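You operate a simulated robot arm through the tools that you are given. There is no shell and no other tool.

You run a simulated robot arm. Do the job below in one go: nothing can be reset, and whatever is moved stays where it is left.

JOB
Try the cube from the grey tray in the sample mould.
Fine: free the red clamp, slide the lid open, raise the lift, stand the cube on it and lower it; then shut and clamp the lid.

It is judged by the outcome, as a careful person would: the job done as asked, and still so three seconds after it is handed in. It fails if anything else is knocked over, pushed out of place, dropped, spilled or broken. A push-on lid holds only when it is set on centred and level and pressed home; a screw cap is set on level and turned clockwise until tight.

ROBOT AND FRAMES
A 6-joint arm with a two-finger parallel gripper, fixed in place. Base frame: the origin is at the foot of the arm, x ahead of it, y to its left, z up; the work surface is at about z = 0.82. Readings come in m, rad, newtons and seconds.
With the tool pointing down near the work surface it reaches from about 0.24 to 0.64 m from the base axis. Its first joint turns from -1.152 to 1.152 rad. Payload 2.7 kg.
The tool frame sits at the grasp point between the pads (the TCP): z along the fingers, y along the line on which they close. The tips reach 0.023 m beyond it. The gripper opens to 0.094 m. The fingers are 0.038 m wide and 0.01 m thick; the gripper's body (0.054 by 0.096 m) begins 0.039 m behind the TCP.
Orientation is told as [roll, pitch, yaw] about the base's x, y, z axes, in that order, counted from this pose: with the fingers straight down and closing along the base's y, the tool's x points along the base's -x, its y along +y and its z along -z.

CONTROLS
- The arm moves only by the tool apply_moves. Its argument "rows" is one flat list of numbers, 7 for each row, row after row: the shift along the tool's x, y, z in units of 100 mm (1.0 is 100 mm), then the turn, a rotation vector about the tool's x, y, z in units of 45 degrees (1.0 is 45 degrees), then the gripper command, from -1 (shut) to 1 (fully open), values between in proportion. In form: [tx, ty, tz, rx, ry, rz, fingers, tx, ty, tz, rx, ry, rz, fingers, ...]. A call has 1 to 20 rows; each row is the pose to reach, as a shift and turn from the pose commanded when the call began, along the tool's axes at that moment. A call with a number of a shift or a turn outside -1 to 1 is refused whole. A row lasts 0.2 s, in which the tool goes at most 0.05 m and 0.15 rad; a call with a longer step from one row to the next is refused whole, and so is a gripper value outside its range. A pose out of reach is approached as far as the arm can. The call stops where the force on the tool passes 40 N (or 10 N more than at its start, if that is more) or the arm is blocked; 0.2 s more then pass. The fingers move at their own pace (about 0.045 m/s each) and stop on an object; they squeeze with about 33 N. The grip force told is the motor's: it shows also when the fingers shut on nothing. Time passes only in rows, and 0.2 s behind the last, so rows that repeat a pose let the fingers close. The reply holds the time, the measured pose of the TCP, the force on the tool along the base axes, the opening and the grip force, in the units named above and with some noise, with the torque about the TCP (base axes, N m) and any sound that the robot's microphone picked up.
- Cameras (640 x 400 px; columns grow to the right, rows downward): "scene" is fixed at [0.0738, -0.4276, 1.4107]; the picture's right is [0.81, -0.59, 0.00], its down [-0.29, -0.40, -0.87] and it looks along [0.52, 0.70, -0.49] (base axes); focal length 296 px, centre (320, 200). "wrist" rides on the gripper at [0.087, 0.016, -0.074] in the tool frame; the picture's right is [-0.18, 0.98, 0.00], its down [-0.58, -0.11, -0.81] and it looks along [-0.79, -0.15, 0.59] (tool axes); focal length 243 px, centre (320, 200). There is no depth. A picture from a camera that has moved, and an enlarged one, comes with that camera's place and axes in the base frame and with its lens.
- capture(camera): a new picture of that camera. It takes no simulated time.
- enlarge(camera, box): a new picture of the part [left, top, right, bottom] of that camera's present view, enlarged. It takes no simulated time.
- job_done(): hands the job in; it is judged then, once.

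Places have to be worked out from the pictures, the camera data and where the tool is seen. Open the gripper and draw the arm clear of the work before you hand the job in, unless the task says otherwise.

The tools are called after "Emit:" by a JSON object that holds its "op" and its "data". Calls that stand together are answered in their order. apply_moves: Moves the arm, as the interface text tells. Its arguments: {"type":"object","properties":{"rows":{"type":"array"}},"required":["rows"]} The other tools are called the same way: capture (camera) takes a picture; enlarge (camera, box) takes an enlarged picture of a part of a camera's view; job_done () hands the job in.

At the start:

```text
t: 0.0
tcp_pos: [0.3614, -0.0554, 1.2026]
tool_rot: [-0.001, -0.002, 0.002]
force: [0.7, 0.3, -0.2]
moment: [0.02, 0.01, -0.03]
opening: 0.0938
grip_force: 0.0
```

scene: 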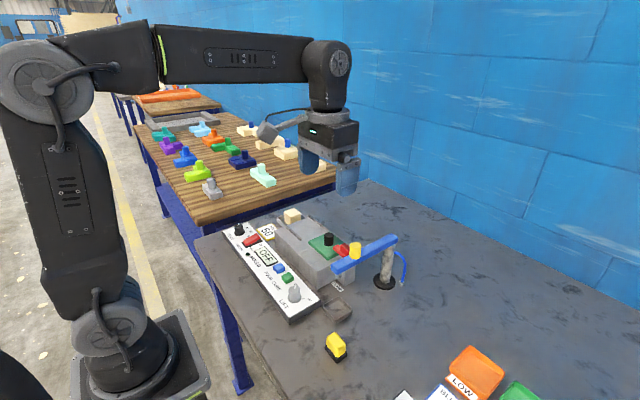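
wrist: 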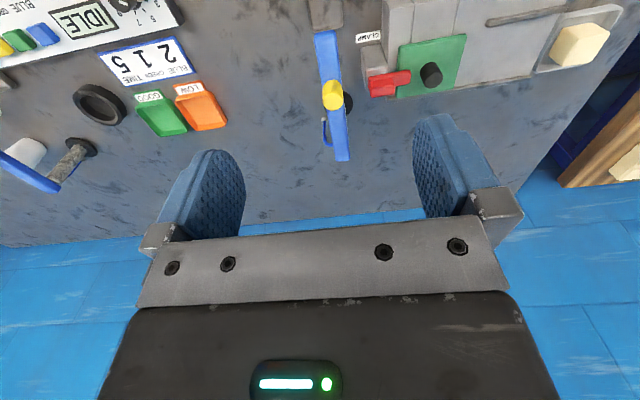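

I start by looking closely at the scene from both cameras before moving anything.

Emit:
{"op": "enlarge", "data": {"camera": "scene", "box": [200, 190, 420, 330]}}

Emit:
{"op": "enlarge", "data": {"camera": "wrist", "box": [280, 0, 640, 225]}}

Emit:
{"op": "enlarge", "data": {"camera": "wrist", "box": [0, 0, 320, 200]}}

Emit:
{"op": "enlarge", "data": {"camera": "scene", "box": [300, 300, 640, 400]}}

```text
2.86 times, centred on (310, 260) of scene
camera zoom: at [0.0738, -0.4276, 1.4107], right [0.81, -0.59, 0.0], down [-0.29, -0.4, -0.87], along [0.52, 0.7, -0.49], focal length 846 px, centre (349, 29)
```

zoom: 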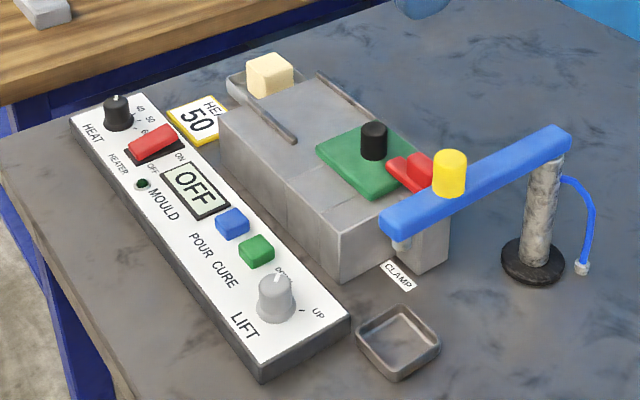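

```text
1.78 times, centred on (460, 112) of wrist
camera zoom: at [0.2739, -0.0393, 1.2757], right [0.18, 0.98, 0.0], down [0.58, -0.11, 0.81], along [0.79, -0.15, -0.59], focal length 431 px, centre (71, 356)
```

zoom: 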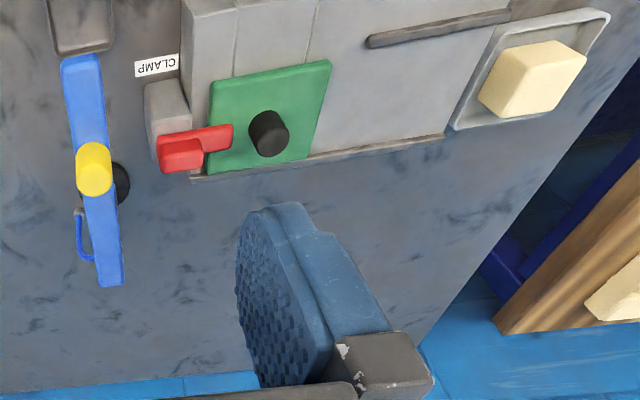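

```text
2.00 times, centred on (160, 100) of wrist
camera zoom: at [0.2739, -0.0393, 1.2757], right [0.18, 0.98, 0.0], down [0.58, -0.11, 0.81], along [0.79, -0.15, -0.59], focal length 485 px, centre (640, 400)
```

zoom: 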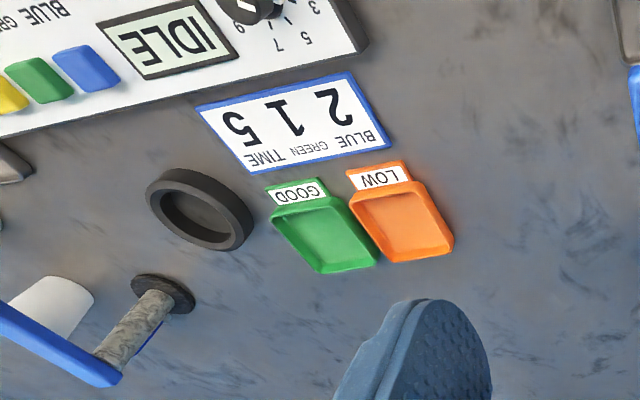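

```text
1.88 times, centred on (470, 350) of scene
camera zoom: at [0.0738, -0.4276, 1.4107], right [0.81, -0.59, 0.0], down [-0.29, -0.4, -0.87], along [0.52, 0.7, -0.49], focal length 557 px, centre (38, -82)
```

zoom: 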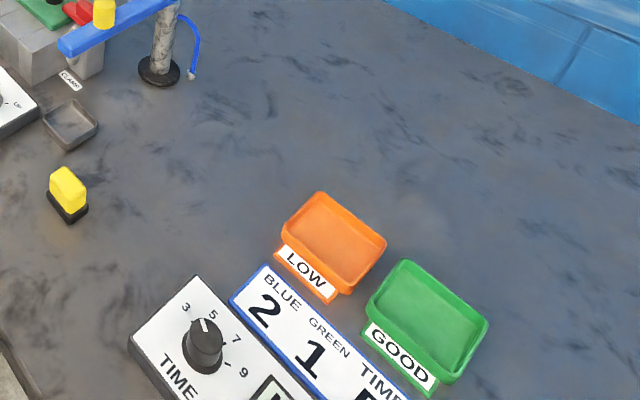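

The pictures show the mould block ahead and to the left: a green lid with a black knob, a red clamp at its right end, the cube in a tray at the left end, and a LIFT knob on the panel. The blue swing arm stands higher, at about y=-0.05. I move to a high viewing pose, tilted so the wrist camera looks down on the station.

Emit:
{"op": "apply_moves", "data": {"rows": [0.06, 0.2, 0, 0, 0.12, 0, 1, 0.12, 0.4, 0, 0, 0.24, 0, 1, 0.18, 0.6, 0, 0, 0.36, 0, 1, 0.24, 0.8, 0, 0, 0.48, 0, 1, 0.3, 1.0, 0, 0, 0.6, 0, 1, 0.3, 1.0, 0, 0, 0.6, 0, 1]}}

```text
t: 1.4
tcp_pos: [0.3307, 0.0442, 1.2035]
tool_rot: [0.0, 0.471, 0.001]
force: [0.2, -0.5, 0.0]
moment: [0.02, -0.03, 0.0]
opening: 0.0937
grip_force: 0.1
```

The arm has reached the viewing pose without contact. I take pictures of the station from here.

Emit:
{"op": "capture", "data": {"camera": "wrist"}}

Emit:
{"op": "enlarge", "data": {"camera": "wrist", "box": [220, 0, 540, 200]}}

Emit:
{"op": "capture", "data": {"camera": "scene"}}

```text
taken
camera wrist: at [0.2866, 0.0617, 1.3077], right [0.16, 0.98, -0.08], down [0.88, -0.11, 0.46], along [0.44, -0.15, -0.89], focal length 243 px, centre (320, 200)
```

wrist: 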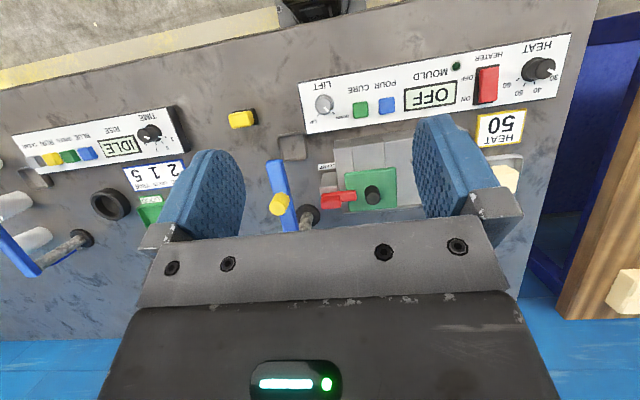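

```text
2.00 times, centred on (380, 100) of wrist
camera zoom: at [0.2866, 0.0617, 1.3077], right [0.16, 0.98, -0.08], down [0.88, -0.11, 0.46], along [0.44, -0.15, -0.89], focal length 485 px, centre (200, 400)
```

zoom: 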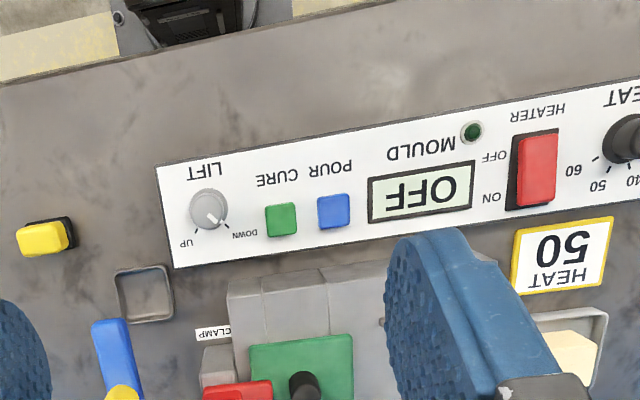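

```text
taken
```

scene: 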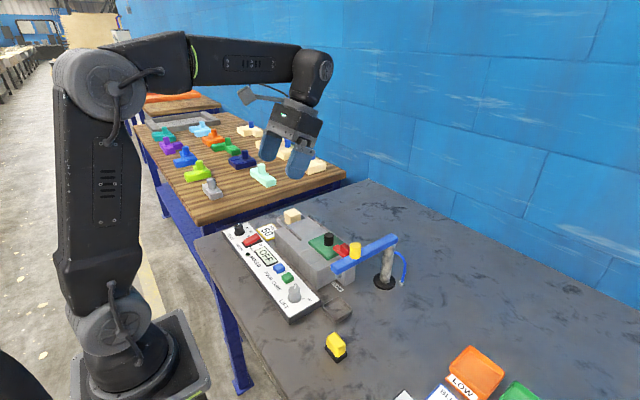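

The LIFT knob's pointer is at DOWN, and UP lies on the right-hand side, about a quarter turn clockwise seen from above. I level the tool and come closer to look at the clamp and lid, staying clear of the blue arm.

Emit:
{"op": "apply_moves", "data": {"rows": [-0.16, 0.02, 0.18, 0, -0.12, 0, 1, -0.32, 0.04, 0.36, 0, -0.24, 0, 1, -0.48, 0.06, 0.54, 0, -0.36, 0, 1, -0.64, 0.07, 0.73, 0, -0.48, 0, 1, -0.81, 0.08, 0.93, 0, -0.6, 0, 1, -0.81, 0.08, 0.93, 0, -0.6, 0, 1]}}

Emit:
{"op": "capture", "data": {"camera": "wrist"}}

Emit:
{"op": "enlarge", "data": {"camera": "wrist", "box": [240, 40, 480, 190]}}

```text
t: 2.8
tcp_pos: [0.3615, 0.052, 1.0824]
tool_rot: [0.001, -0.003, 0.002]
force: [0.0, 0.4, 0.3]
moment: [0.0, 0.0, 0.01]
opening: 0.094
grip_force: 0.0
```

```text
taken
camera wrist: at [0.2739, 0.0683, 1.1553], right [0.18, 0.98, 0.0], down [0.58, -0.11, 0.81], along [0.8, -0.15, -0.59], focal length 243 px, centre (320, 200)
```

wrist: 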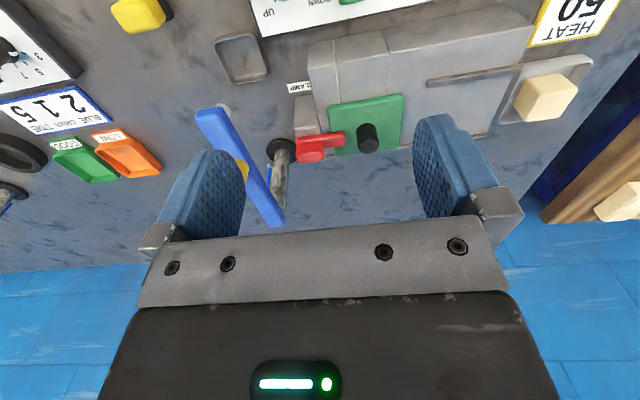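

```text
2.67 times, centred on (360, 115) of wrist
camera zoom: at [0.2739, 0.0683, 1.1553], right [0.18, 0.98, 0.0], down [0.58, -0.11, 0.81], along [0.8, -0.15, -0.59], focal length 647 px, centre (213, 427)
```

zoom: 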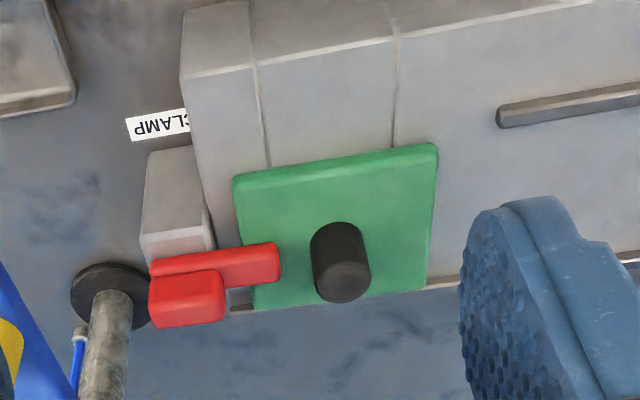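

The red clamp is a bar lying over the lid's right edge, with a raised block at its outer end. I enlarge it from both cameras to see how it is pivoted.

Emit:
{"op": "enlarge", "data": {"camera": "scene", "box": [300, 215, 380, 265]}}

Emit:
{"op": "enlarge", "data": {"camera": "wrist", "box": [270, 80, 430, 180]}}

Emit:
{"op": "enlarge", "data": {"camera": "scene", "box": [210, 210, 370, 310]}}

```text
8.00 times, centred on (340, 240) of scene
camera zoom: at [0.0738, -0.4276, 1.4107], right [0.81, -0.59, 0.0], down [-0.29, -0.4, -0.87], along [0.52, 0.7, -0.49], focal length 2368 px, centre (160, -120)
```

zoom: 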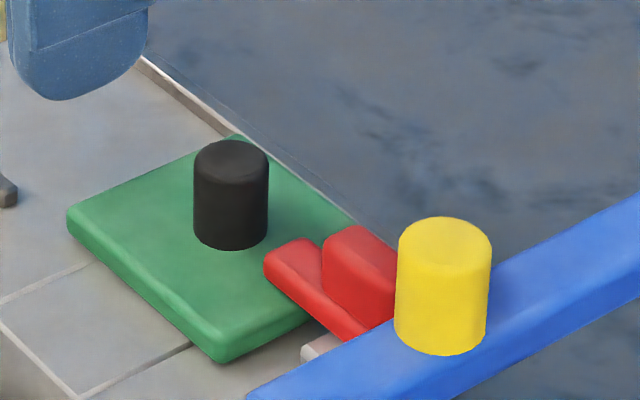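

```text
4.00 times, centred on (350, 130) of wrist
camera zoom: at [0.2739, 0.0683, 1.1553], right [0.18, 0.98, 0.0], down [0.58, -0.11, 0.81], along [0.8, -0.15, -0.59], focal length 970 px, centre (200, 480)
```

zoom: 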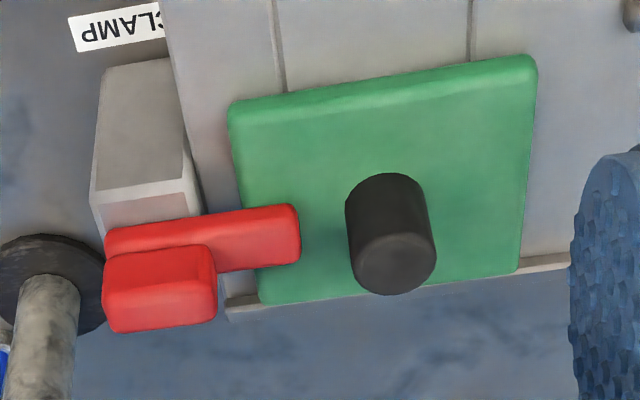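

```text
4.00 times, centred on (290, 260) of scene
camera zoom: at [0.0738, -0.4276, 1.4107], right [0.81, -0.59, 0.0], down [-0.29, -0.4, -0.87], along [0.52, 0.7, -0.49], focal length 1184 px, centre (440, -40)
```

zoom: 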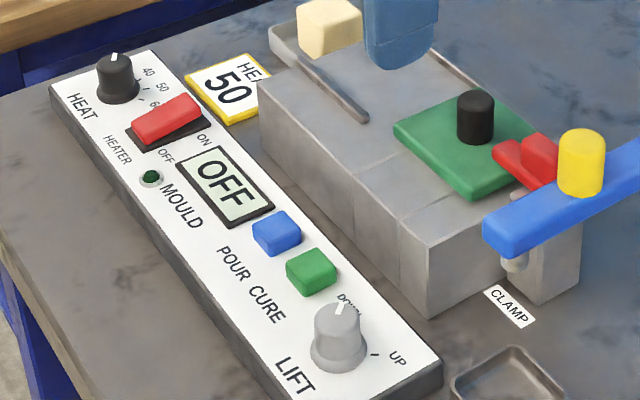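

I put the lid knob at about (0.48, 0.09), with its top near z=0.92. The clamp's raised block is at about (0.49, 0.017, top 0.92), and the blue arm is at y=-0.05, z=0.97. I come a little closer for a sharper look before touching anything.

Emit:
{"op": "apply_moves", "data": {"rows": [-0.2, 0.06, 0.28, 0, 0, 0, 1, -0.4, 0.12, 0.56, 0, 0, 0, 1, -0.585, 0.18, 0.824, 0, 0, 0, 1, -0.585, 0.18, 0.824, 0, 0, 0, 1]}}

Emit:
{"op": "capture", "data": {"camera": "wrist"}}

Emit:
{"op": "enlarge", "data": {"camera": "wrist", "box": [230, 90, 390, 190]}}

Emit:
{"op": "enlarge", "data": {"camera": "scene", "box": [260, 180, 420, 280]}}

```text
t: 3.8
tcp_pos: [0.4192, 0.0682, 1.0001]
tool_rot: [0.001, -0.004, 0.001]
force: [0.0, -0.1, 0.0]
moment: [-0.04, 0.0, -0.01]
opening: 0.094
grip_force: 0.1
```

```text
taken
camera wrist: at [0.3318, 0.0845, 1.0734], right [0.18, 0.98, 0.0], down [0.58, -0.11, 0.81], along [0.79, -0.15, -0.59], focal length 243 px, centre (320, 200)
```

wrist: 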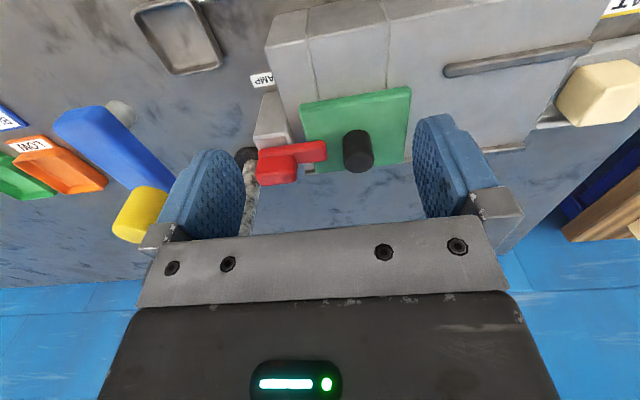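

```text
4.00 times, centred on (310, 140) of wrist
camera zoom: at [0.3318, 0.0845, 1.0734], right [0.18, 0.98, 0.0], down [0.58, -0.11, 0.81], along [0.79, -0.15, -0.59], focal length 970 px, centre (360, 440)
```

zoom: 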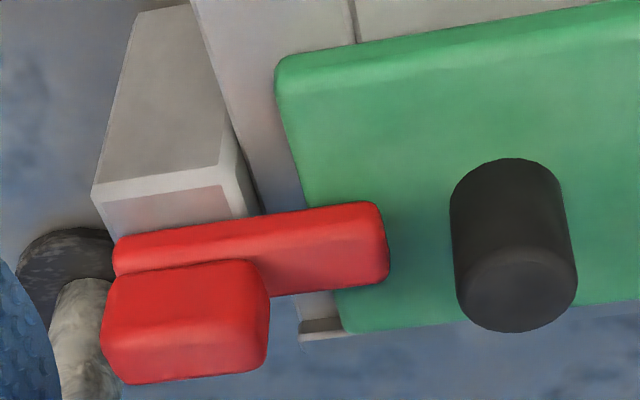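

```text
4.00 times, centred on (340, 230) of scene
camera zoom: at [0.0739, -0.4276, 1.4107], right [0.81, -0.59, 0.0], down [-0.29, -0.4, -0.87], along [0.52, 0.7, -0.49], focal length 1184 px, centre (240, 80)
```

zoom: 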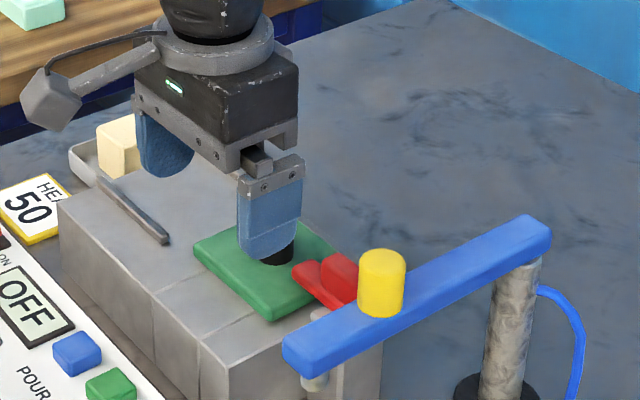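

The clamp block measures about 20 mm in x by 37 mm in y, sits on the grey post, and its bar reaches about 17 mm over the lid edge. I turn the gripper by -90° so it closes along x with the camera on the free +y side, keeping clear of the blue arm.

Emit:
{"op": "apply_moves", "data": {"rows": [0, 0, -0.05, 0, 0, 0.17, 1, 0, 0, -0.1, 0, 0, 0.34, 1, 0, 0, -0.15, 0, 0, 0.51, 1, 0, 0, -0.2, 0, 0, 0.68, 1, 0, 0, -0.25, 0, 0, 0.85, 1, 0, 0, -0.3, 0, 0, 1.0, 1, 0, 0, -0.3, 0, 0, 1.0, 1]}}

Emit:
{"op": "apply_moves", "data": {"rows": [0, 0, 0, 0, 0, 0.17, 1, 0, 0, 0, 0, 0, 0.34, 1, 0, 0, 0, 0, 0, 0.51, 1, 0, 0, 0, 0, 0, 0.68, 1, 0, 0, 0, 0, 0, 0.85, 1, 0, 0, 0, 0, 0, 1.0, 1, 0, 0, 0, 0, 0, 1.0, 1]}}

Emit:
{"op": "capture", "data": {"camera": "wrist"}}

Emit:
{"op": "capture", "data": {"camera": "scene"}}

```text
t: 5.4
tcp_pos: [0.4198, 0.0697, 1.0324]
tool_rot: [0.002, 0.0, -0.785]
force: [-0.8, -0.6, 0.6]
moment: [0.02, 0.0, 0.01]
opening: 0.094
grip_force: 0.0
```

```text
t: 7.0
tcp_pos: [0.4198, 0.0695, 1.0296]
tool_rot: [0.003, 0.0, -1.569]
force: [0.0, 1.0, 0.0]
moment: [0.0, 0.03, 0.0]
opening: 0.0941
grip_force: 0.1
```

```text
taken
camera wrist: at [0.4347, 0.1568, 1.1036], right [0.98, -0.18, 0.0], down [-0.11, -0.58, 0.81], along [-0.15, -0.79, -0.59], focal length 243 px, centre (320, 200)
```

wrist: 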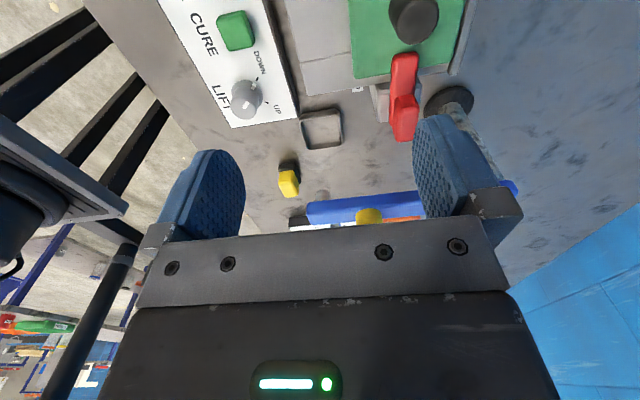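

```text
taken
```

scene: 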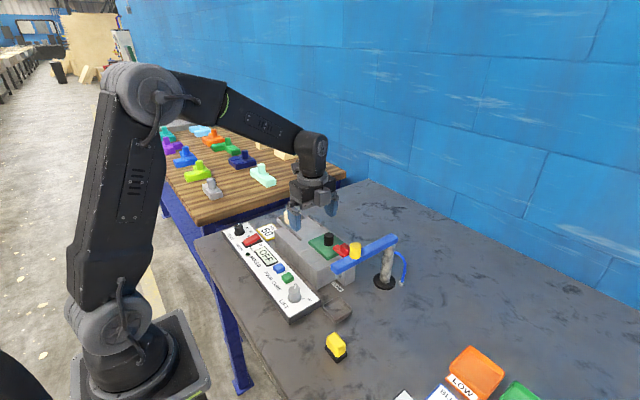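

The view from the +y side shows the clamp bar from its lid end. I enlarge it to fix the block's position across x.

Emit:
{"op": "enlarge", "data": {"camera": "wrist", "box": [320, 40, 480, 140]}}

Emit:
{"op": "enlarge", "data": {"camera": "wrist", "box": [180, 0, 340, 140]}}

```text
4.00 times, centred on (400, 90) of wrist
camera zoom: at [0.4347, 0.1568, 1.1036], right [0.98, -0.18, 0.0], down [-0.11, -0.58, 0.81], along [-0.15, -0.79, -0.59], focal length 970 px, centre (0, 640)
```

zoom: 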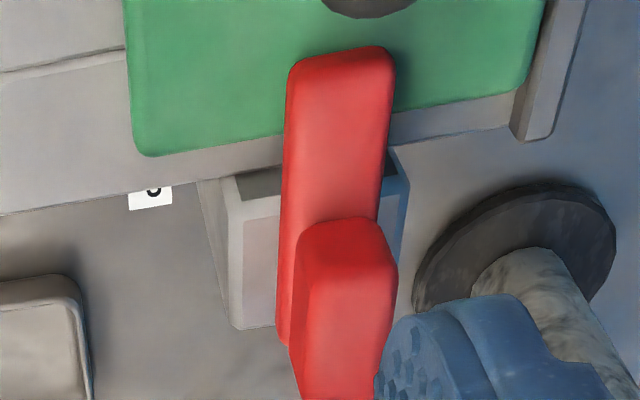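

```text
2.86 times, centred on (260, 70) of wrist
camera zoom: at [0.4347, 0.1568, 1.1036], right [0.98, -0.18, 0.0], down [-0.11, -0.58, 0.81], along [-0.15, -0.79, -0.59], focal length 693 px, centre (491, 571)
```

zoom: 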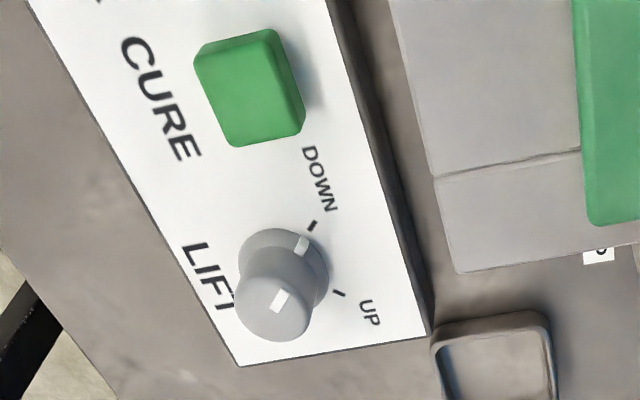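

The block's centre is at about x=0.484, y=0.017, with its top near z=0.927. I move above it, leaning the gripper 20° toward +y so its body stays away from the blue arm.

Emit:
{"op": "apply_moves", "data": {"rows": [-0.13, 0.16, 0.05, 0, -0.111, 0, 0.1, -0.26, 0.32, 0.15, 0, -0.222, 0, 0.1, -0.39, 0.48, 0.28, 0, -0.333, 0, 0.1, -0.525, 0.642, 0.4, 0, -0.444, 0, 0.1, -0.525, 0.642, 0.4, 0, -0.444, 0, 0.1]}}

Emit:
{"op": "capture", "data": {"camera": "wrist"}}

Emit:
{"op": "enlarge", "data": {"camera": "scene", "box": [270, 180, 430, 280]}}

```text
t: 8.2
tcp_pos: [0.4861, 0.0168, 0.9916]
tool_rot: [0.001, -0.35, -1.571]
force: [-0.3, 0.4, 0.0]
moment: [0.01, 0.01, 0.02]
opening: 0.0516
grip_force: 0.0
```

```text
taken
camera wrist: at [0.5005, 0.124, 1.0304], right [0.98, -0.17, 0.07], down [-0.11, -0.27, 0.96], along [-0.15, -0.95, -0.28], focal length 243 px, centre (320, 200)
```

wrist: 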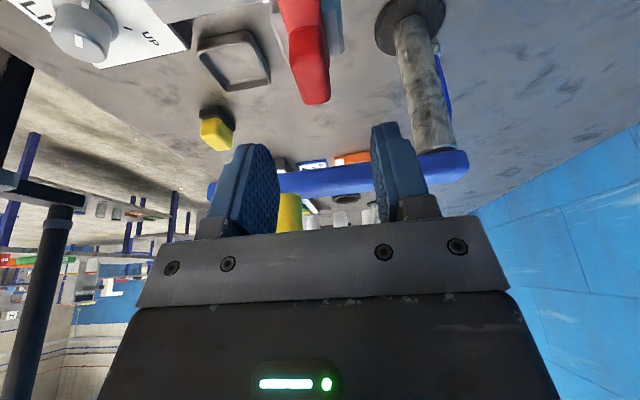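

```text
4.00 times, centred on (350, 230) of scene
camera zoom: at [0.0738, -0.4276, 1.4107], right [0.81, -0.59, 0.0], down [-0.29, -0.4, -0.87], along [0.52, 0.7, -0.49], focal length 1184 px, centre (200, 80)
```

zoom: 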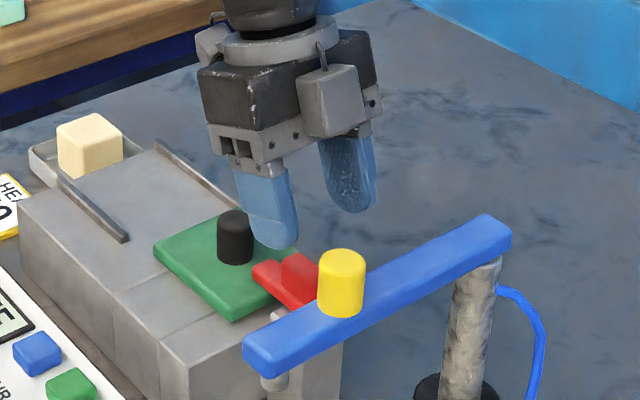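

The gripper hovers centred over the clamp block and well clear of the blue arm. I descend vertically to put the pads around the block.

Emit:
{"op": "apply_moves", "data": {"rows": [0.05, -0.01, 0.141, 0, 0, 0, 0.1, 0.102, -0.02, 0.282, 0, 0, 0, 0.1, 0.154, -0.02, 0.423, 0, 0, 0, 0.1, 0.2, -0.02, 0.55, 0, 0, 0, 0.1, 0.2, -0.02, 0.55, 0, 0, 0, 0.1]}}

Emit:
{"op": "capture", "data": {"camera": "wrist"}}

Emit:
{"op": "enlarge", "data": {"camera": "scene", "box": [290, 190, 410, 265]}}

```text
t: 9.4
tcp_pos: [0.4845, 0.0193, 0.9322]
tool_rot: [0.003, -0.35, -1.567]
force: [-0.1, 0.1, 0.8]
moment: [0.0, 0.0, -0.02]
opening: 0.0515
grip_force: 0.0
```

```text
taken
camera wrist: at [0.498, 0.1256, 0.9723], right [0.98, -0.17, 0.07], down [-0.11, -0.27, 0.96], along [-0.15, -0.95, -0.29], focal length 243 px, centre (320, 200)
```

wrist: 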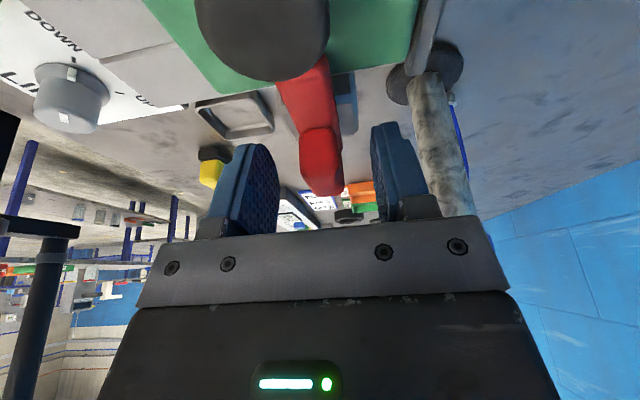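

```text
5.33 times, centred on (350, 228) of scene
camera zoom: at [0.0738, -0.4276, 1.4107], right [0.81, -0.59, 0.0], down [-0.29, -0.4, -0.87], along [0.52, 0.7, -0.49], focal length 1579 px, centre (160, 53)
```

zoom: 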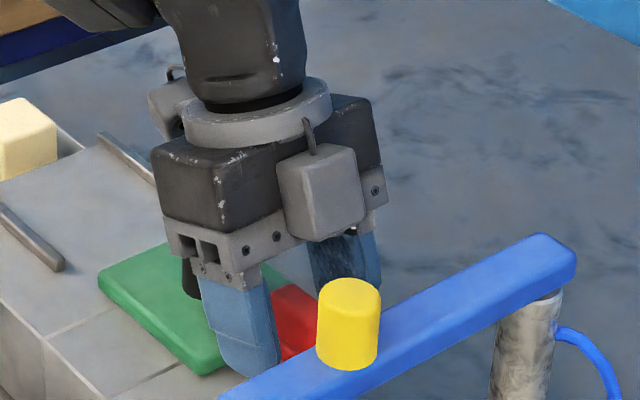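

The block sits centrally between the pads. I close the gripper on it without moving the arm.

Emit:
{"op": "apply_moves", "data": {"rows": [0, 0, 0, 0, 0, 0, -1, 0, 0, 0, 0, 0, 0, -1, 0, 0, 0, 0, 0, 0, -1, 0, 0, 0, 0, 0, 0, -1]}}

Emit:
{"op": "capture", "data": {"camera": "wrist"}}

```text
t: 10.4
tcp_pos: [0.4847, 0.019, 0.9319]
tool_rot: [0.008, -0.348, -1.57]
force: [22.9, -3.4, -12.6]
moment: [-0.27, -0.54, 0.11]
opening: 0.0197
grip_force: 45.0
```

```text
taken
camera wrist: at [0.4994, 0.1255, 0.9725], right [0.98, -0.17, 0.07], down [-0.11, -0.27, 0.96], along [-0.14, -0.95, -0.29], focal length 243 px, centre (320, 200)
```

wrist: 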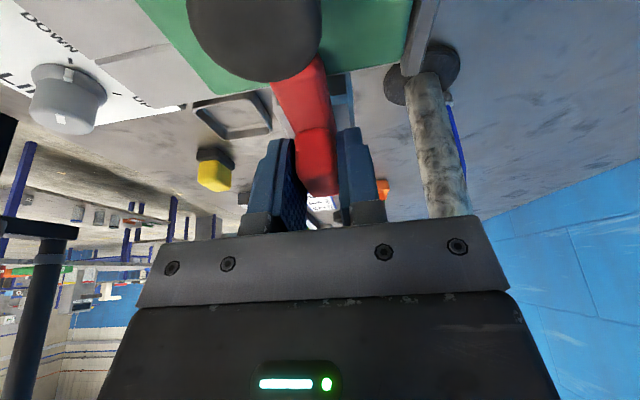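

The block is held at a 19.7 mm opening, and a small sideways load of about 23 N in x shows a 1–2 mm offset. I relieve that load and test gently whether the clamp slides outward along -y.

Emit:
{"op": "apply_moves", "data": {"rows": [0, 0.012, 0, 0, 0, 0, -1, 0, 0.012, 0, 0, 0, 0, -1]}}

Emit:
{"op": "apply_moves", "data": {"rows": [-0.019, 0, 0.007, 0, 0, 0, -1, -0.038, 0, 0.014, 0, 0, 0, -1, -0.056, 0, 0.02, 0, 0, 0, -1, -0.056, 0, 0.02, 0, 0, 0, -1]}}

Emit:
{"op": "capture", "data": {"camera": "wrist"}}

```text
t: 11.0
tcp_pos: [0.4841, 0.0169, 0.9323]
tool_rot: [0.003, -0.349, -1.571]
force: [14.0, -3.9, -2.3]
moment: [0.43, -0.38, 0.1]
opening: 0.0197
grip_force: 45.3
```

```text
t: 11.9
tcp_pos: [0.4848, 0.0182, 0.9324]
tool_rot: [0.008, -0.342, -1.566]
force: [1.8, 5.8, -1.7]
moment: [-0.7, 0.08, 0.01]
opening: 0.0196
grip_force: 45.0
stopped in row 4: the force on the tool passed its limit at 42 N (the readings are from after the stop); the commanded pose is now the measured one
```

```text
taken
camera wrist: at [0.4988, 0.1251, 0.9732], right [0.98, -0.17, 0.07], down [-0.11, -0.28, 0.95], along [-0.14, -0.95, -0.29], focal length 243 px, centre (320, 200)
```

wrist: 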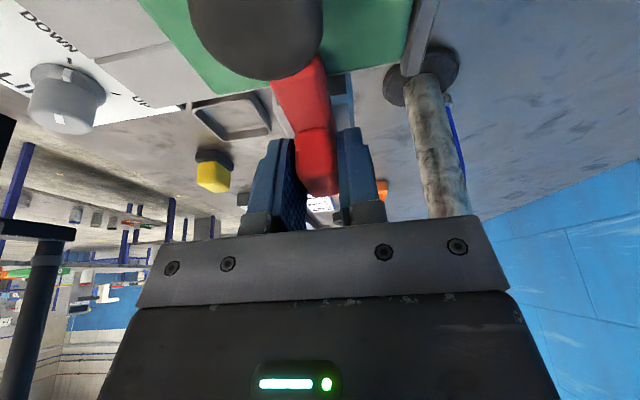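

The block did not move along -y and the force hit 42 N, so the clamp is not a straight slide that way. I test whether it turns about a vertical axis, a few degrees counter-clockwise first.

Emit:
{"op": "apply_moves", "data": {"rows": [0, 0, 0, -0.02, 0, -0.055, -1, 0, 0, 0, -0.04, 0, -0.11, -1, 0, 0, 0, -0.06, 0, -0.165, -1, 0, 0, 0, -0.06, 0, -0.165, -1]}}

Emit:
{"op": "capture", "data": {"camera": "wrist"}}

```text
t: 12.9
tcp_pos: [0.484, 0.0181, 0.9323]
tool_rot: [0.011, -0.344, -1.429]
force: [-11.5, 13.9, 9.9]
moment: [0.99, 0.41, -0.07]
opening: 0.0197
grip_force: 45.4
```

```text
taken
camera wrist: at [0.4831, 0.1261, 0.9731], right [1.0, -0.03, 0.07], down [-0.08, -0.29, 0.95], along [-0.01, -0.96, -0.29], focal length 243 px, centre (320, 200)
```

wrist: 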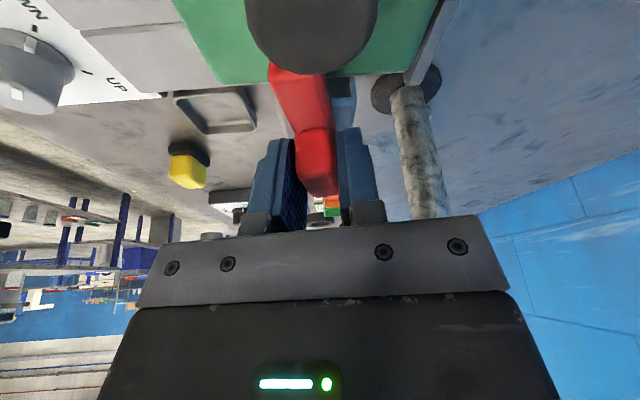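

The turn met almost no torque about the vertical. I check with close-ups whether the bar followed the gripper.

Emit:
{"op": "enlarge", "data": {"camera": "wrist", "box": [180, 40, 420, 200]}}

Emit:
{"op": "enlarge", "data": {"camera": "scene", "box": [290, 190, 410, 265]}}

```text
2.50 times, centred on (300, 120) of wrist
camera zoom: at [0.4831, 0.1261, 0.9731], right [1.0, -0.03, 0.07], down [-0.08, -0.29, 0.95], along [-0.01, -0.96, -0.29], focal length 606 px, centre (370, 400)
```

zoom: 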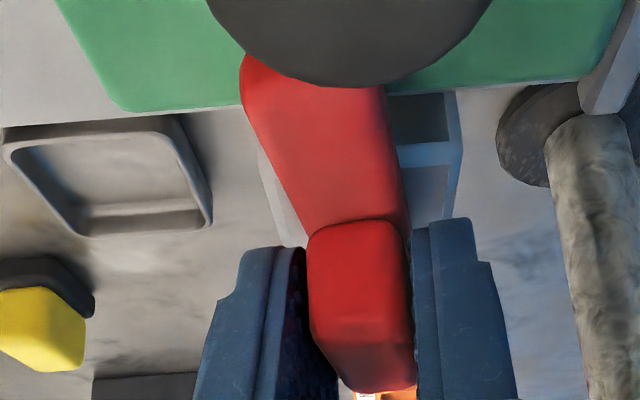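

```text
5.33 times, centred on (350, 228) of scene
camera zoom: at [0.0734, -0.4273, 1.4108], right [0.81, -0.59, 0.0], down [-0.29, -0.4, -0.87], along [0.52, 0.7, -0.49], focal length 1579 px, centre (160, 53)
```

zoom: 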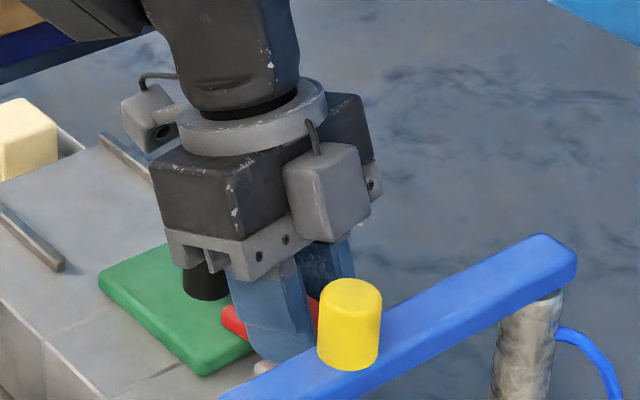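

The close-up confirms that the block and bar turned with the gripper, so the clamp swings about a vertical axis at the post. I turn it on to 45°, watching the force. I won't go further with this grip because the gripper's wide side would come near the blue arm.

Emit:
{"op": "apply_moves", "data": {"rows": [0, 0, 0, -0.056, 0, -0.154, -1, 0, 0, 0, -0.112, 0, -0.309, -1, 0, 0, 0, -0.169, 0, -0.463, -1, 0, 0, 0, -0.225, 0, -0.618, -1, 0, 0, 0, -0.281, 0, -0.772, -1, 0, 0, 0, -0.281, 0, -0.772, -1]}}

Emit:
{"op": "capture", "data": {"camera": "wrist"}}

Emit:
{"op": "enlarge", "data": {"camera": "scene", "box": [290, 190, 410, 265]}}

```text
t: 13.6
tcp_pos: [0.4828, 0.0181, 0.9328]
tool_rot: [0.003, -0.345, -1.107]
force: [-8.8, 3.8, 8.2]
moment: [0.05, 0.35, -0.05]
opening: 0.0198
grip_force: 45.0
stopped in row 3: the force on the tool passed its limit at 42 N (the readings are from after the stop); the commanded pose is now the measured one
```

```text
taken
camera wrist: at [0.4479, 0.1203, 0.9728], right [0.96, 0.29, 0.07], down [0.02, -0.3, 0.95], along [0.29, -0.91, -0.29], focal length 243 px, centre (320, 200)
```

wrist: 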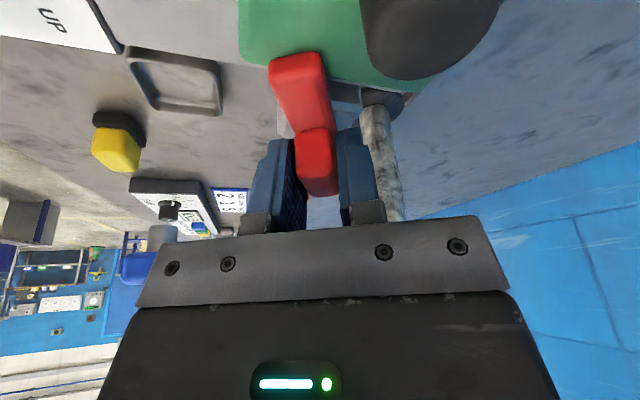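

```text
5.33 times, centred on (350, 228) of scene
camera zoom: at [0.0735, -0.4276, 1.4107], right [0.81, -0.59, 0.0], down [-0.29, -0.4, -0.87], along [0.52, 0.7, -0.49], focal length 1579 px, centre (160, 53)
```

zoom: 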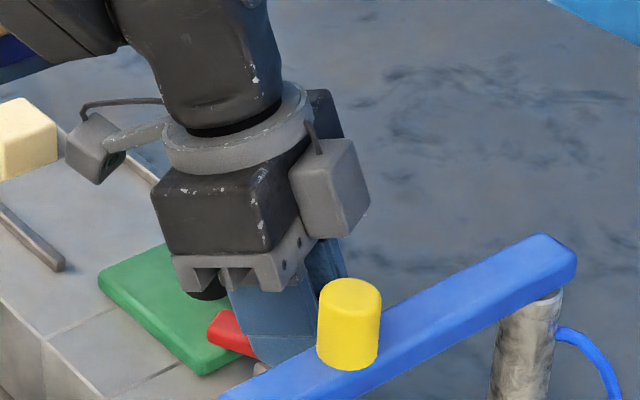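

The clamp has turned about 26° and the force built up toward -x. That suggests the real pivot lies a few millimetres nearer the outer end than the grip point. I continue in small steps, shifting the grip along the pivot's arc.

Emit:
{"op": "apply_moves", "data": {"rows": [0, -0.012, 0, 0, 0, 0, -1, 0, -0.016, 0, -0.028, 0, -0.077, -1, 0, -0.02, 0, -0.056, 0, -0.153, -1, 0, -0.025, 0, -0.083, 0, -0.23, -1, 0, -0.029, 0, -0.111, 0, -0.306, -1, 0, -0.0335, 0, -0.139, 0, -0.383, -1, 0, -0.0335, 0, -0.139, 0, -0.383, -1]}}

Emit:
{"op": "capture", "data": {"camera": "wrist"}}

```text
t: 15.2
tcp_pos: [0.4807, 0.0159, 0.9324]
tool_rot: [0.009, -0.348, -0.785]
force: [2.3, 18.1, 4.7]
moment: [0.56, -0.02, 0.07]
opening: 0.0198
grip_force: 44.9
```

```text
taken
camera wrist: at [0.415, 0.1031, 0.9725], right [0.81, 0.58, 0.07], down [0.11, -0.27, 0.96], along [0.57, -0.77, -0.29], focal length 243 px, centre (320, 200)
```

wrist: 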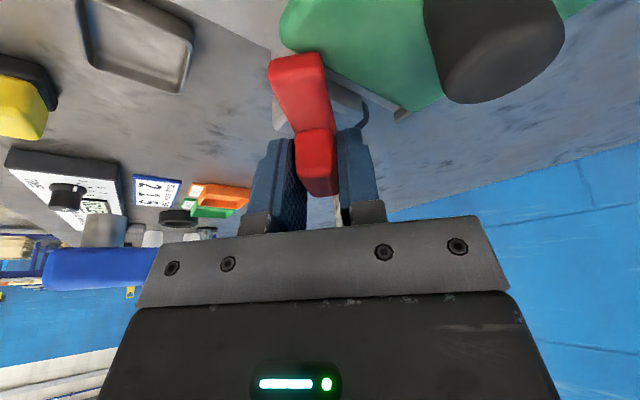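

The clamp is now at 45° with modest force. I let go, rise straight up, then push the bar the rest of the way with closed fingers from the lid side, where there is more room.

Emit:
{"op": "apply_moves", "data": {"rows": [0, 0.01, 0, 0, 0, 0, 0.0, 0, 0.01, 0, 0, 0, 0, 0.0, 0, 0.01, 0, 0, 0, 0, 0.0, -0.1, 0.01, -0.28, 0, 0, 0, 0.0, -0.205, 0.01, -0.564, 0, 0, 0, 0.0, -0.274, 0.01, -0.752, 0, 0, 0, 0.0, -0.274, 0.01, -0.752, 0, 0, 0, 0.0]}}

Emit:
{"op": "capture", "data": {"camera": "wrist"}}

Emit:
{"op": "enlarge", "data": {"camera": "scene", "box": [290, 190, 410, 265]}}

```text
t: 16.8
tcp_pos: [0.481, 0.0162, 1.0113]
tool_rot: [0.007, -0.346, -0.787]
force: [0.4, -0.1, 0.3]
moment: [-0.01, -0.02, -0.03]
opening: 0.047
grip_force: 0.0
```

```text
taken
camera wrist: at [0.4168, 0.1031, 1.0527], right [0.82, 0.57, 0.07], down [0.11, -0.27, 0.96], along [0.57, -0.77, -0.29], focal length 243 px, centre (320, 200)
```

wrist: 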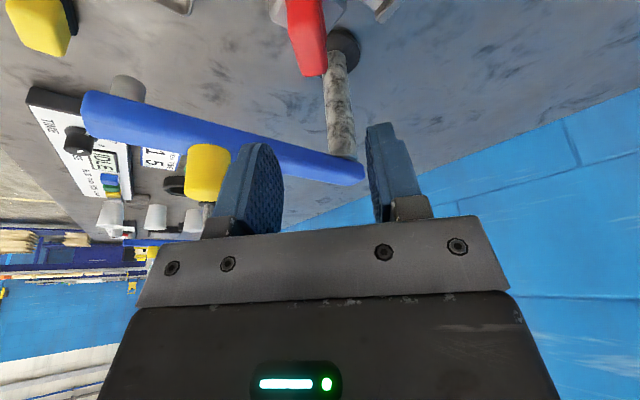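

```text
5.33 times, centred on (350, 228) of scene
camera zoom: at [0.0738, -0.4276, 1.4107], right [0.81, -0.59, 0.0], down [-0.29, -0.4, -0.87], along [0.52, 0.7, -0.49], focal length 1579 px, centre (160, 53)
```

zoom: 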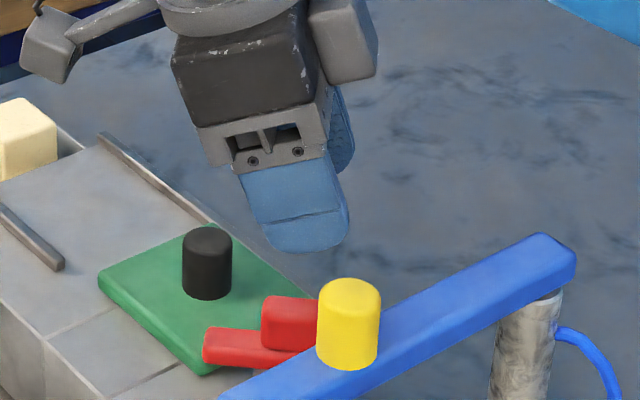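

The clamp stays at 45° when released. I level the tool, move to the near side of the lid knob, and turn the closed gripper to yaw 0.

Emit:
{"op": "apply_moves", "data": {"rows": [0.2, 0.04, -0.044, 0, 0.111, 0, -1, 0.4, 0.08, -0.088, 0, 0.222, 0, -1, 0.6, 0.12, -0.131, 0, 0.333, 0, -1, 0.803, 0.163, -0.175, 0, 0.444, 0, -1, 0.803, 0.163, -0.175, 0, 0.444, 0, -1]}}

Emit:
{"op": "apply_moves", "data": {"rows": [0, 0, 0, 0, 0, -0.17, -1, 0, 0, 0, 0, 0, -0.34, -1, 0, 0, 0, 0, 0, -0.51, -1, 0, 0, 0, 0, 0, -0.68, -1, 0, 0, 0, 0, 0, -0.85, -1, 0, 0, 0, 0, 0, -1.0, -1, 0, 0, 0, 0, 0, -1.0, -1]}}

Emit:
{"op": "capture", "data": {"camera": "wrist"}}

Emit:
{"op": "enlarge", "data": {"camera": "wrist", "box": [220, 60, 420, 200]}}

Emit:
{"op": "enlarge", "data": {"camera": "scene", "box": [290, 190, 410, 265]}}

```text
t: 18.0
tcp_pos: [0.4346, 0.0849, 1.0028]
tool_rot: [0.006, 0.003, -0.786]
force: [0.0, 0.7, 0.3]
moment: [-0.03, 0.02, 0.04]
opening: 0.0
grip_force: 32.9
```

```text
t: 19.6
tcp_pos: [0.4337, 0.0853, 1.0014]
tool_rot: [0.006, -0.002, 0.002]
force: [-0.1, -0.3, -0.5]
moment: [0.02, 0.07, 0.02]
opening: 0.0
grip_force: 33.0
```

```text
taken
camera wrist: at [0.3466, 0.1011, 1.0749], right [0.18, 0.98, 0.01], down [0.58, -0.11, 0.81], along [0.79, -0.14, -0.59], focal length 243 px, centre (320, 200)
```

wrist: 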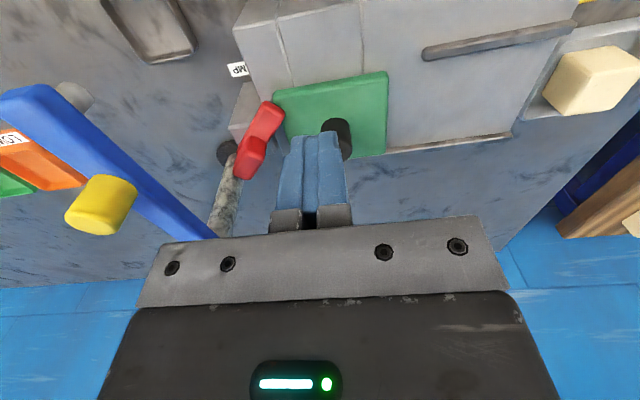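

```text
2.86 times, centred on (320, 130) of wrist
camera zoom: at [0.3466, 0.1011, 1.0749], right [0.18, 0.98, 0.01], down [0.58, -0.11, 0.81], along [0.79, -0.14, -0.59], focal length 693 px, centre (320, 400)
```

zoom: 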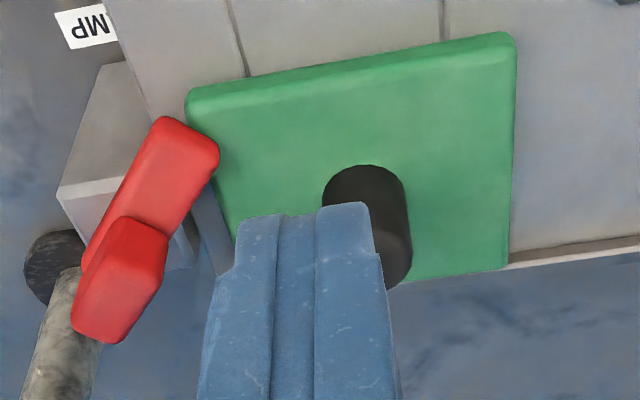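

```text
5.33 times, centred on (350, 228) of scene
camera zoom: at [0.0738, -0.4276, 1.4107], right [0.81, -0.59, 0.0], down [-0.29, -0.4, -0.87], along [0.52, 0.7, -0.49], focal length 1579 px, centre (160, 53)
```

zoom: 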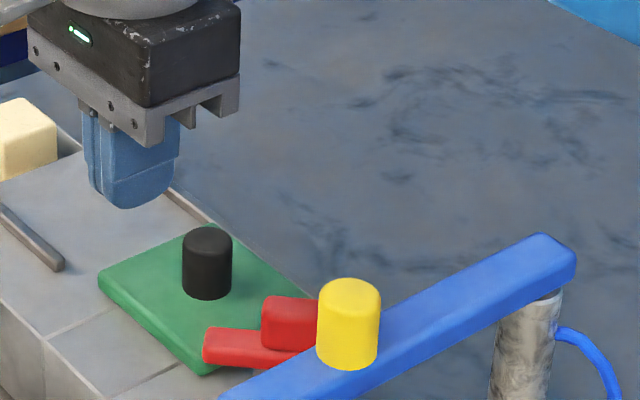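

The pivot works out at about (0.4835, 0.010) and the bar tip is at about (0.446, 0.047). I lower the closed fingers over the near part of the lid, between the tip and the knob, stopping just above the lid surface.

Emit:
{"op": "apply_moves", "data": {"rows": [0, 0, 0.25, 0, 0, 0, -1, 0, 0, 0.5, 0, 0, 0, -1, 0, 0, 0.65, 0, 0, 0, -1, 0, 0, 0.71, 0, 0, 0, -1, 0, 0, 0.71, 0, 0, 0, -1]}}

Emit:
{"op": "capture", "data": {"camera": "wrist"}}

Emit:
{"op": "enlarge", "data": {"camera": "scene", "box": [290, 190, 410, 265]}}

```text
t: 20.8
tcp_pos: [0.4345, 0.085, 0.9304]
tool_rot: [0.005, -0.004, -0.001]
force: [-0.2, -0.5, -0.4]
moment: [0.02, 0.02, -0.02]
opening: 0.0
grip_force: 32.7
```

```text
taken
camera wrist: at [0.3469, 0.1013, 1.0037], right [0.18, 0.98, 0.01], down [0.58, -0.11, 0.81], along [0.79, -0.14, -0.59], focal length 243 px, centre (320, 200)
```

wrist: 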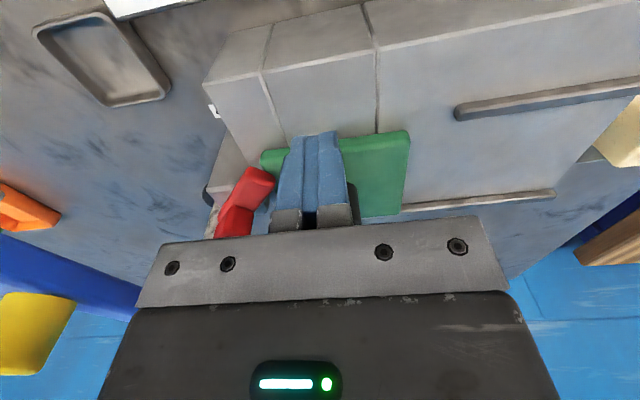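

```text
5.33 times, centred on (350, 228) of scene
camera zoom: at [0.0738, -0.4276, 1.4107], right [0.81, -0.59, 0.0], down [-0.29, -0.4, -0.87], along [0.52, 0.7, -0.49], focal length 1579 px, centre (160, 53)
```

zoom: 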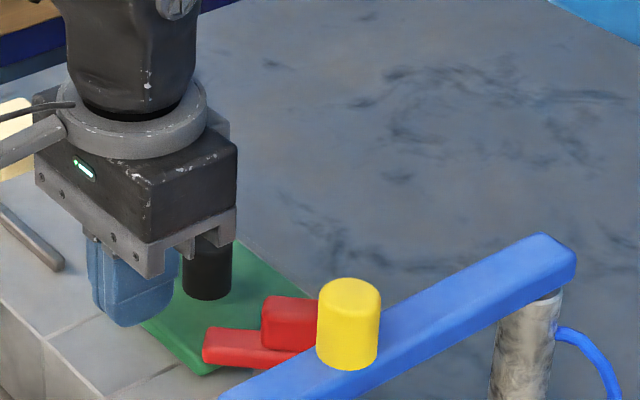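

The tips are at z≈0.907 with no contact. I lower 5 mm more and push along -y in small steps to swing the bar clear of the lid.

Emit:
{"op": "apply_moves", "data": {"rows": [0, 0, 0.025, 0, 0, 0, -1, 0, 0, 0.05, 0, 0, 0, -1, 0, -0.08, 0.05, 0, 0, 0, -1, 0, -0.16, 0.05, 0, 0, 0, -1, 0, -0.22, 0.05, 0, 0, 0, -1, 0, -0.27, 0.05, 0, 0, 0, -1, 0, -0.32, 0.05, 0, 0, 0, -1, 0, -0.37, 0.05, 0, 0, 0, -1, 0, -0.42, 0.05, 0, 0, 0, -1, 0, -0.46, 0.05, 0, 0, 0, -1, 0, -0.5, 0.05, 0, 0, 0, -1, 0, -0.5, 0.05, 0, 0, 0, -1]}}

Emit:
{"op": "capture", "data": {"camera": "wrist"}}

Emit:
{"op": "enlarge", "data": {"camera": "scene", "box": [290, 190, 410, 265]}}

```text
t: 22.6
tcp_pos: [0.4302, 0.0556, 0.9258]
tool_rot: [0.01, 0.011, 0.002]
force: [-7.1, 6.2, 4.2]
moment: [0.03, 0.03, 0.08]
opening: 0.0
grip_force: 32.7
stopped in row 8: the force on the tool passed its limit at 47 N (the readings are from after the stop); the commanded pose is now the measured one
```

```text
taken
camera wrist: at [0.3437, 0.0707, 0.9995], right [0.18, 0.98, 0.01], down [0.59, -0.12, 0.8], along [0.79, -0.14, -0.6], focal length 243 px, centre (320, 200)
```

wrist: 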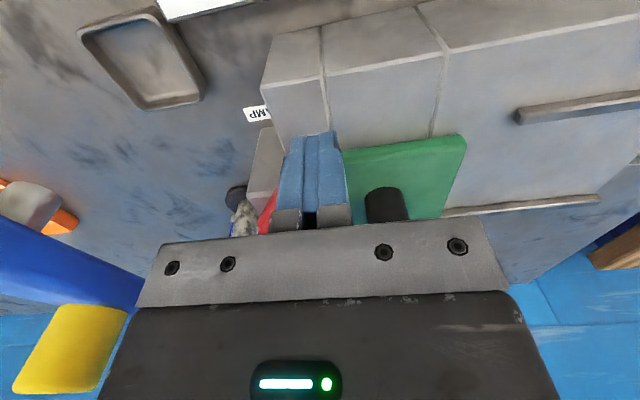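

```text
5.33 times, centred on (350, 228) of scene
camera zoom: at [0.0736, -0.4275, 1.4108], right [0.81, -0.59, 0.0], down [-0.29, -0.4, -0.87], along [0.52, 0.7, -0.49], focal length 1579 px, centre (160, 53)
```

zoom: 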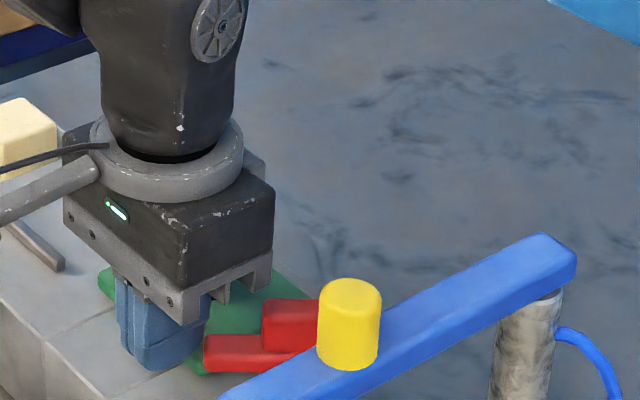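

The push stalled because the finger met the end face of the bar rather than its side. I back off and rise, then re-approach at yaw -45° so the flat of the fingers lies against the bar's lid-side face.

Emit:
{"op": "apply_moves", "data": {"rows": [0, 0.06, 0, 0, 0, 0, -1, 0, 0.08, -0.3, 0, 0, 0, -1, 0, 0.08, -0.6, 0, 0, 0, -1, -0.06, 0.08, -0.6, 0, 0, 0.17, -1, -0.12, 0.08, -0.6, 0, 0, 0.34, -1, -0.18, 0.08, -0.6, 0, 0, 0.51, -1, -0.24, 0.08, -0.6, 0, 0, 0.68, -1, -0.3, 0.08, -0.6, 0, 0, 0.85, -1, -0.363, 0.082, -0.6, 0, 0, 1.0, -1, -0.363, 0.082, -0.6, 0, 0, 1.0, -1]}}

Emit:
{"op": "capture", "data": {"camera": "wrist"}}

Emit:
{"op": "enlarge", "data": {"camera": "wrist", "box": [220, 20, 420, 160]}}

Emit:
{"op": "enlarge", "data": {"camera": "scene", "box": [290, 190, 410, 265]}}

```text
t: 24.8
tcp_pos: [0.4685, 0.0615, 0.9838]
tool_rot: [-0.001, 0.012, -0.785]
force: [-1.0, -0.7, -0.5]
moment: [0.0, 0.02, 0.02]
opening: 0.0
grip_force: 32.6
```

```text
taken
camera wrist: at [0.4181, 0.1342, 1.0586], right [0.83, 0.56, 0.0], down [0.34, -0.5, 0.8], along [0.45, -0.66, -0.6], focal length 243 px, centre (320, 200)
```

wrist: 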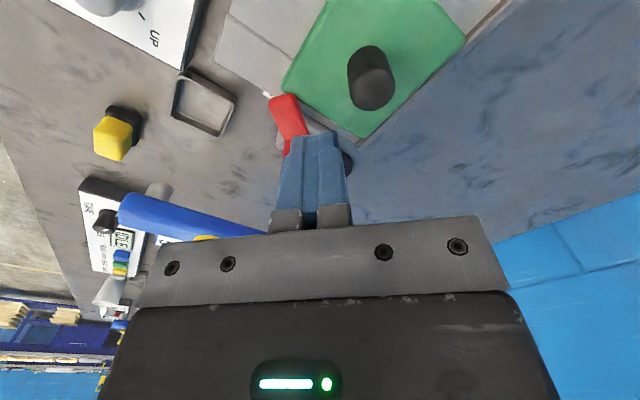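

```text
2.86 times, centred on (320, 90) of wrist
camera zoom: at [0.4181, 0.1342, 1.0586], right [0.83, 0.56, 0.0], down [0.34, -0.5, 0.8], along [0.45, -0.66, -0.6], focal length 693 px, centre (320, 514)
```

zoom: 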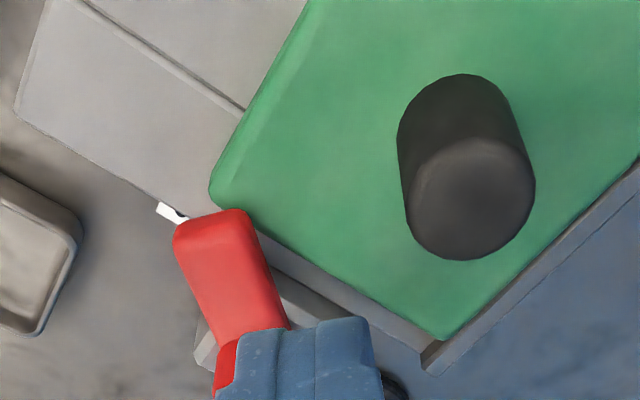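

```text
5.33 times, centred on (350, 228) of scene
camera zoom: at [0.0738, -0.4276, 1.4107], right [0.81, -0.59, 0.0], down [-0.29, -0.4, -0.87], along [0.52, 0.7, -0.49], focal length 1579 px, centre (160, 53)
```

zoom: 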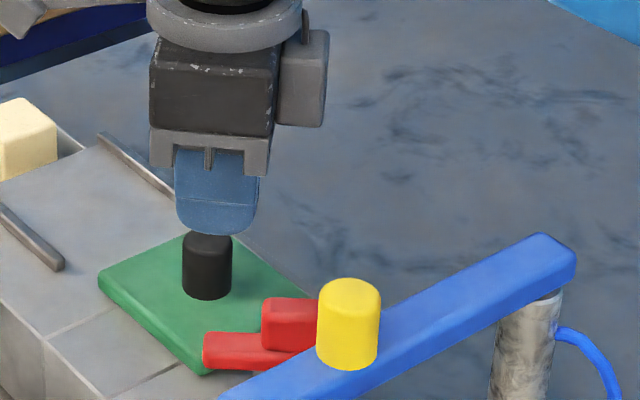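

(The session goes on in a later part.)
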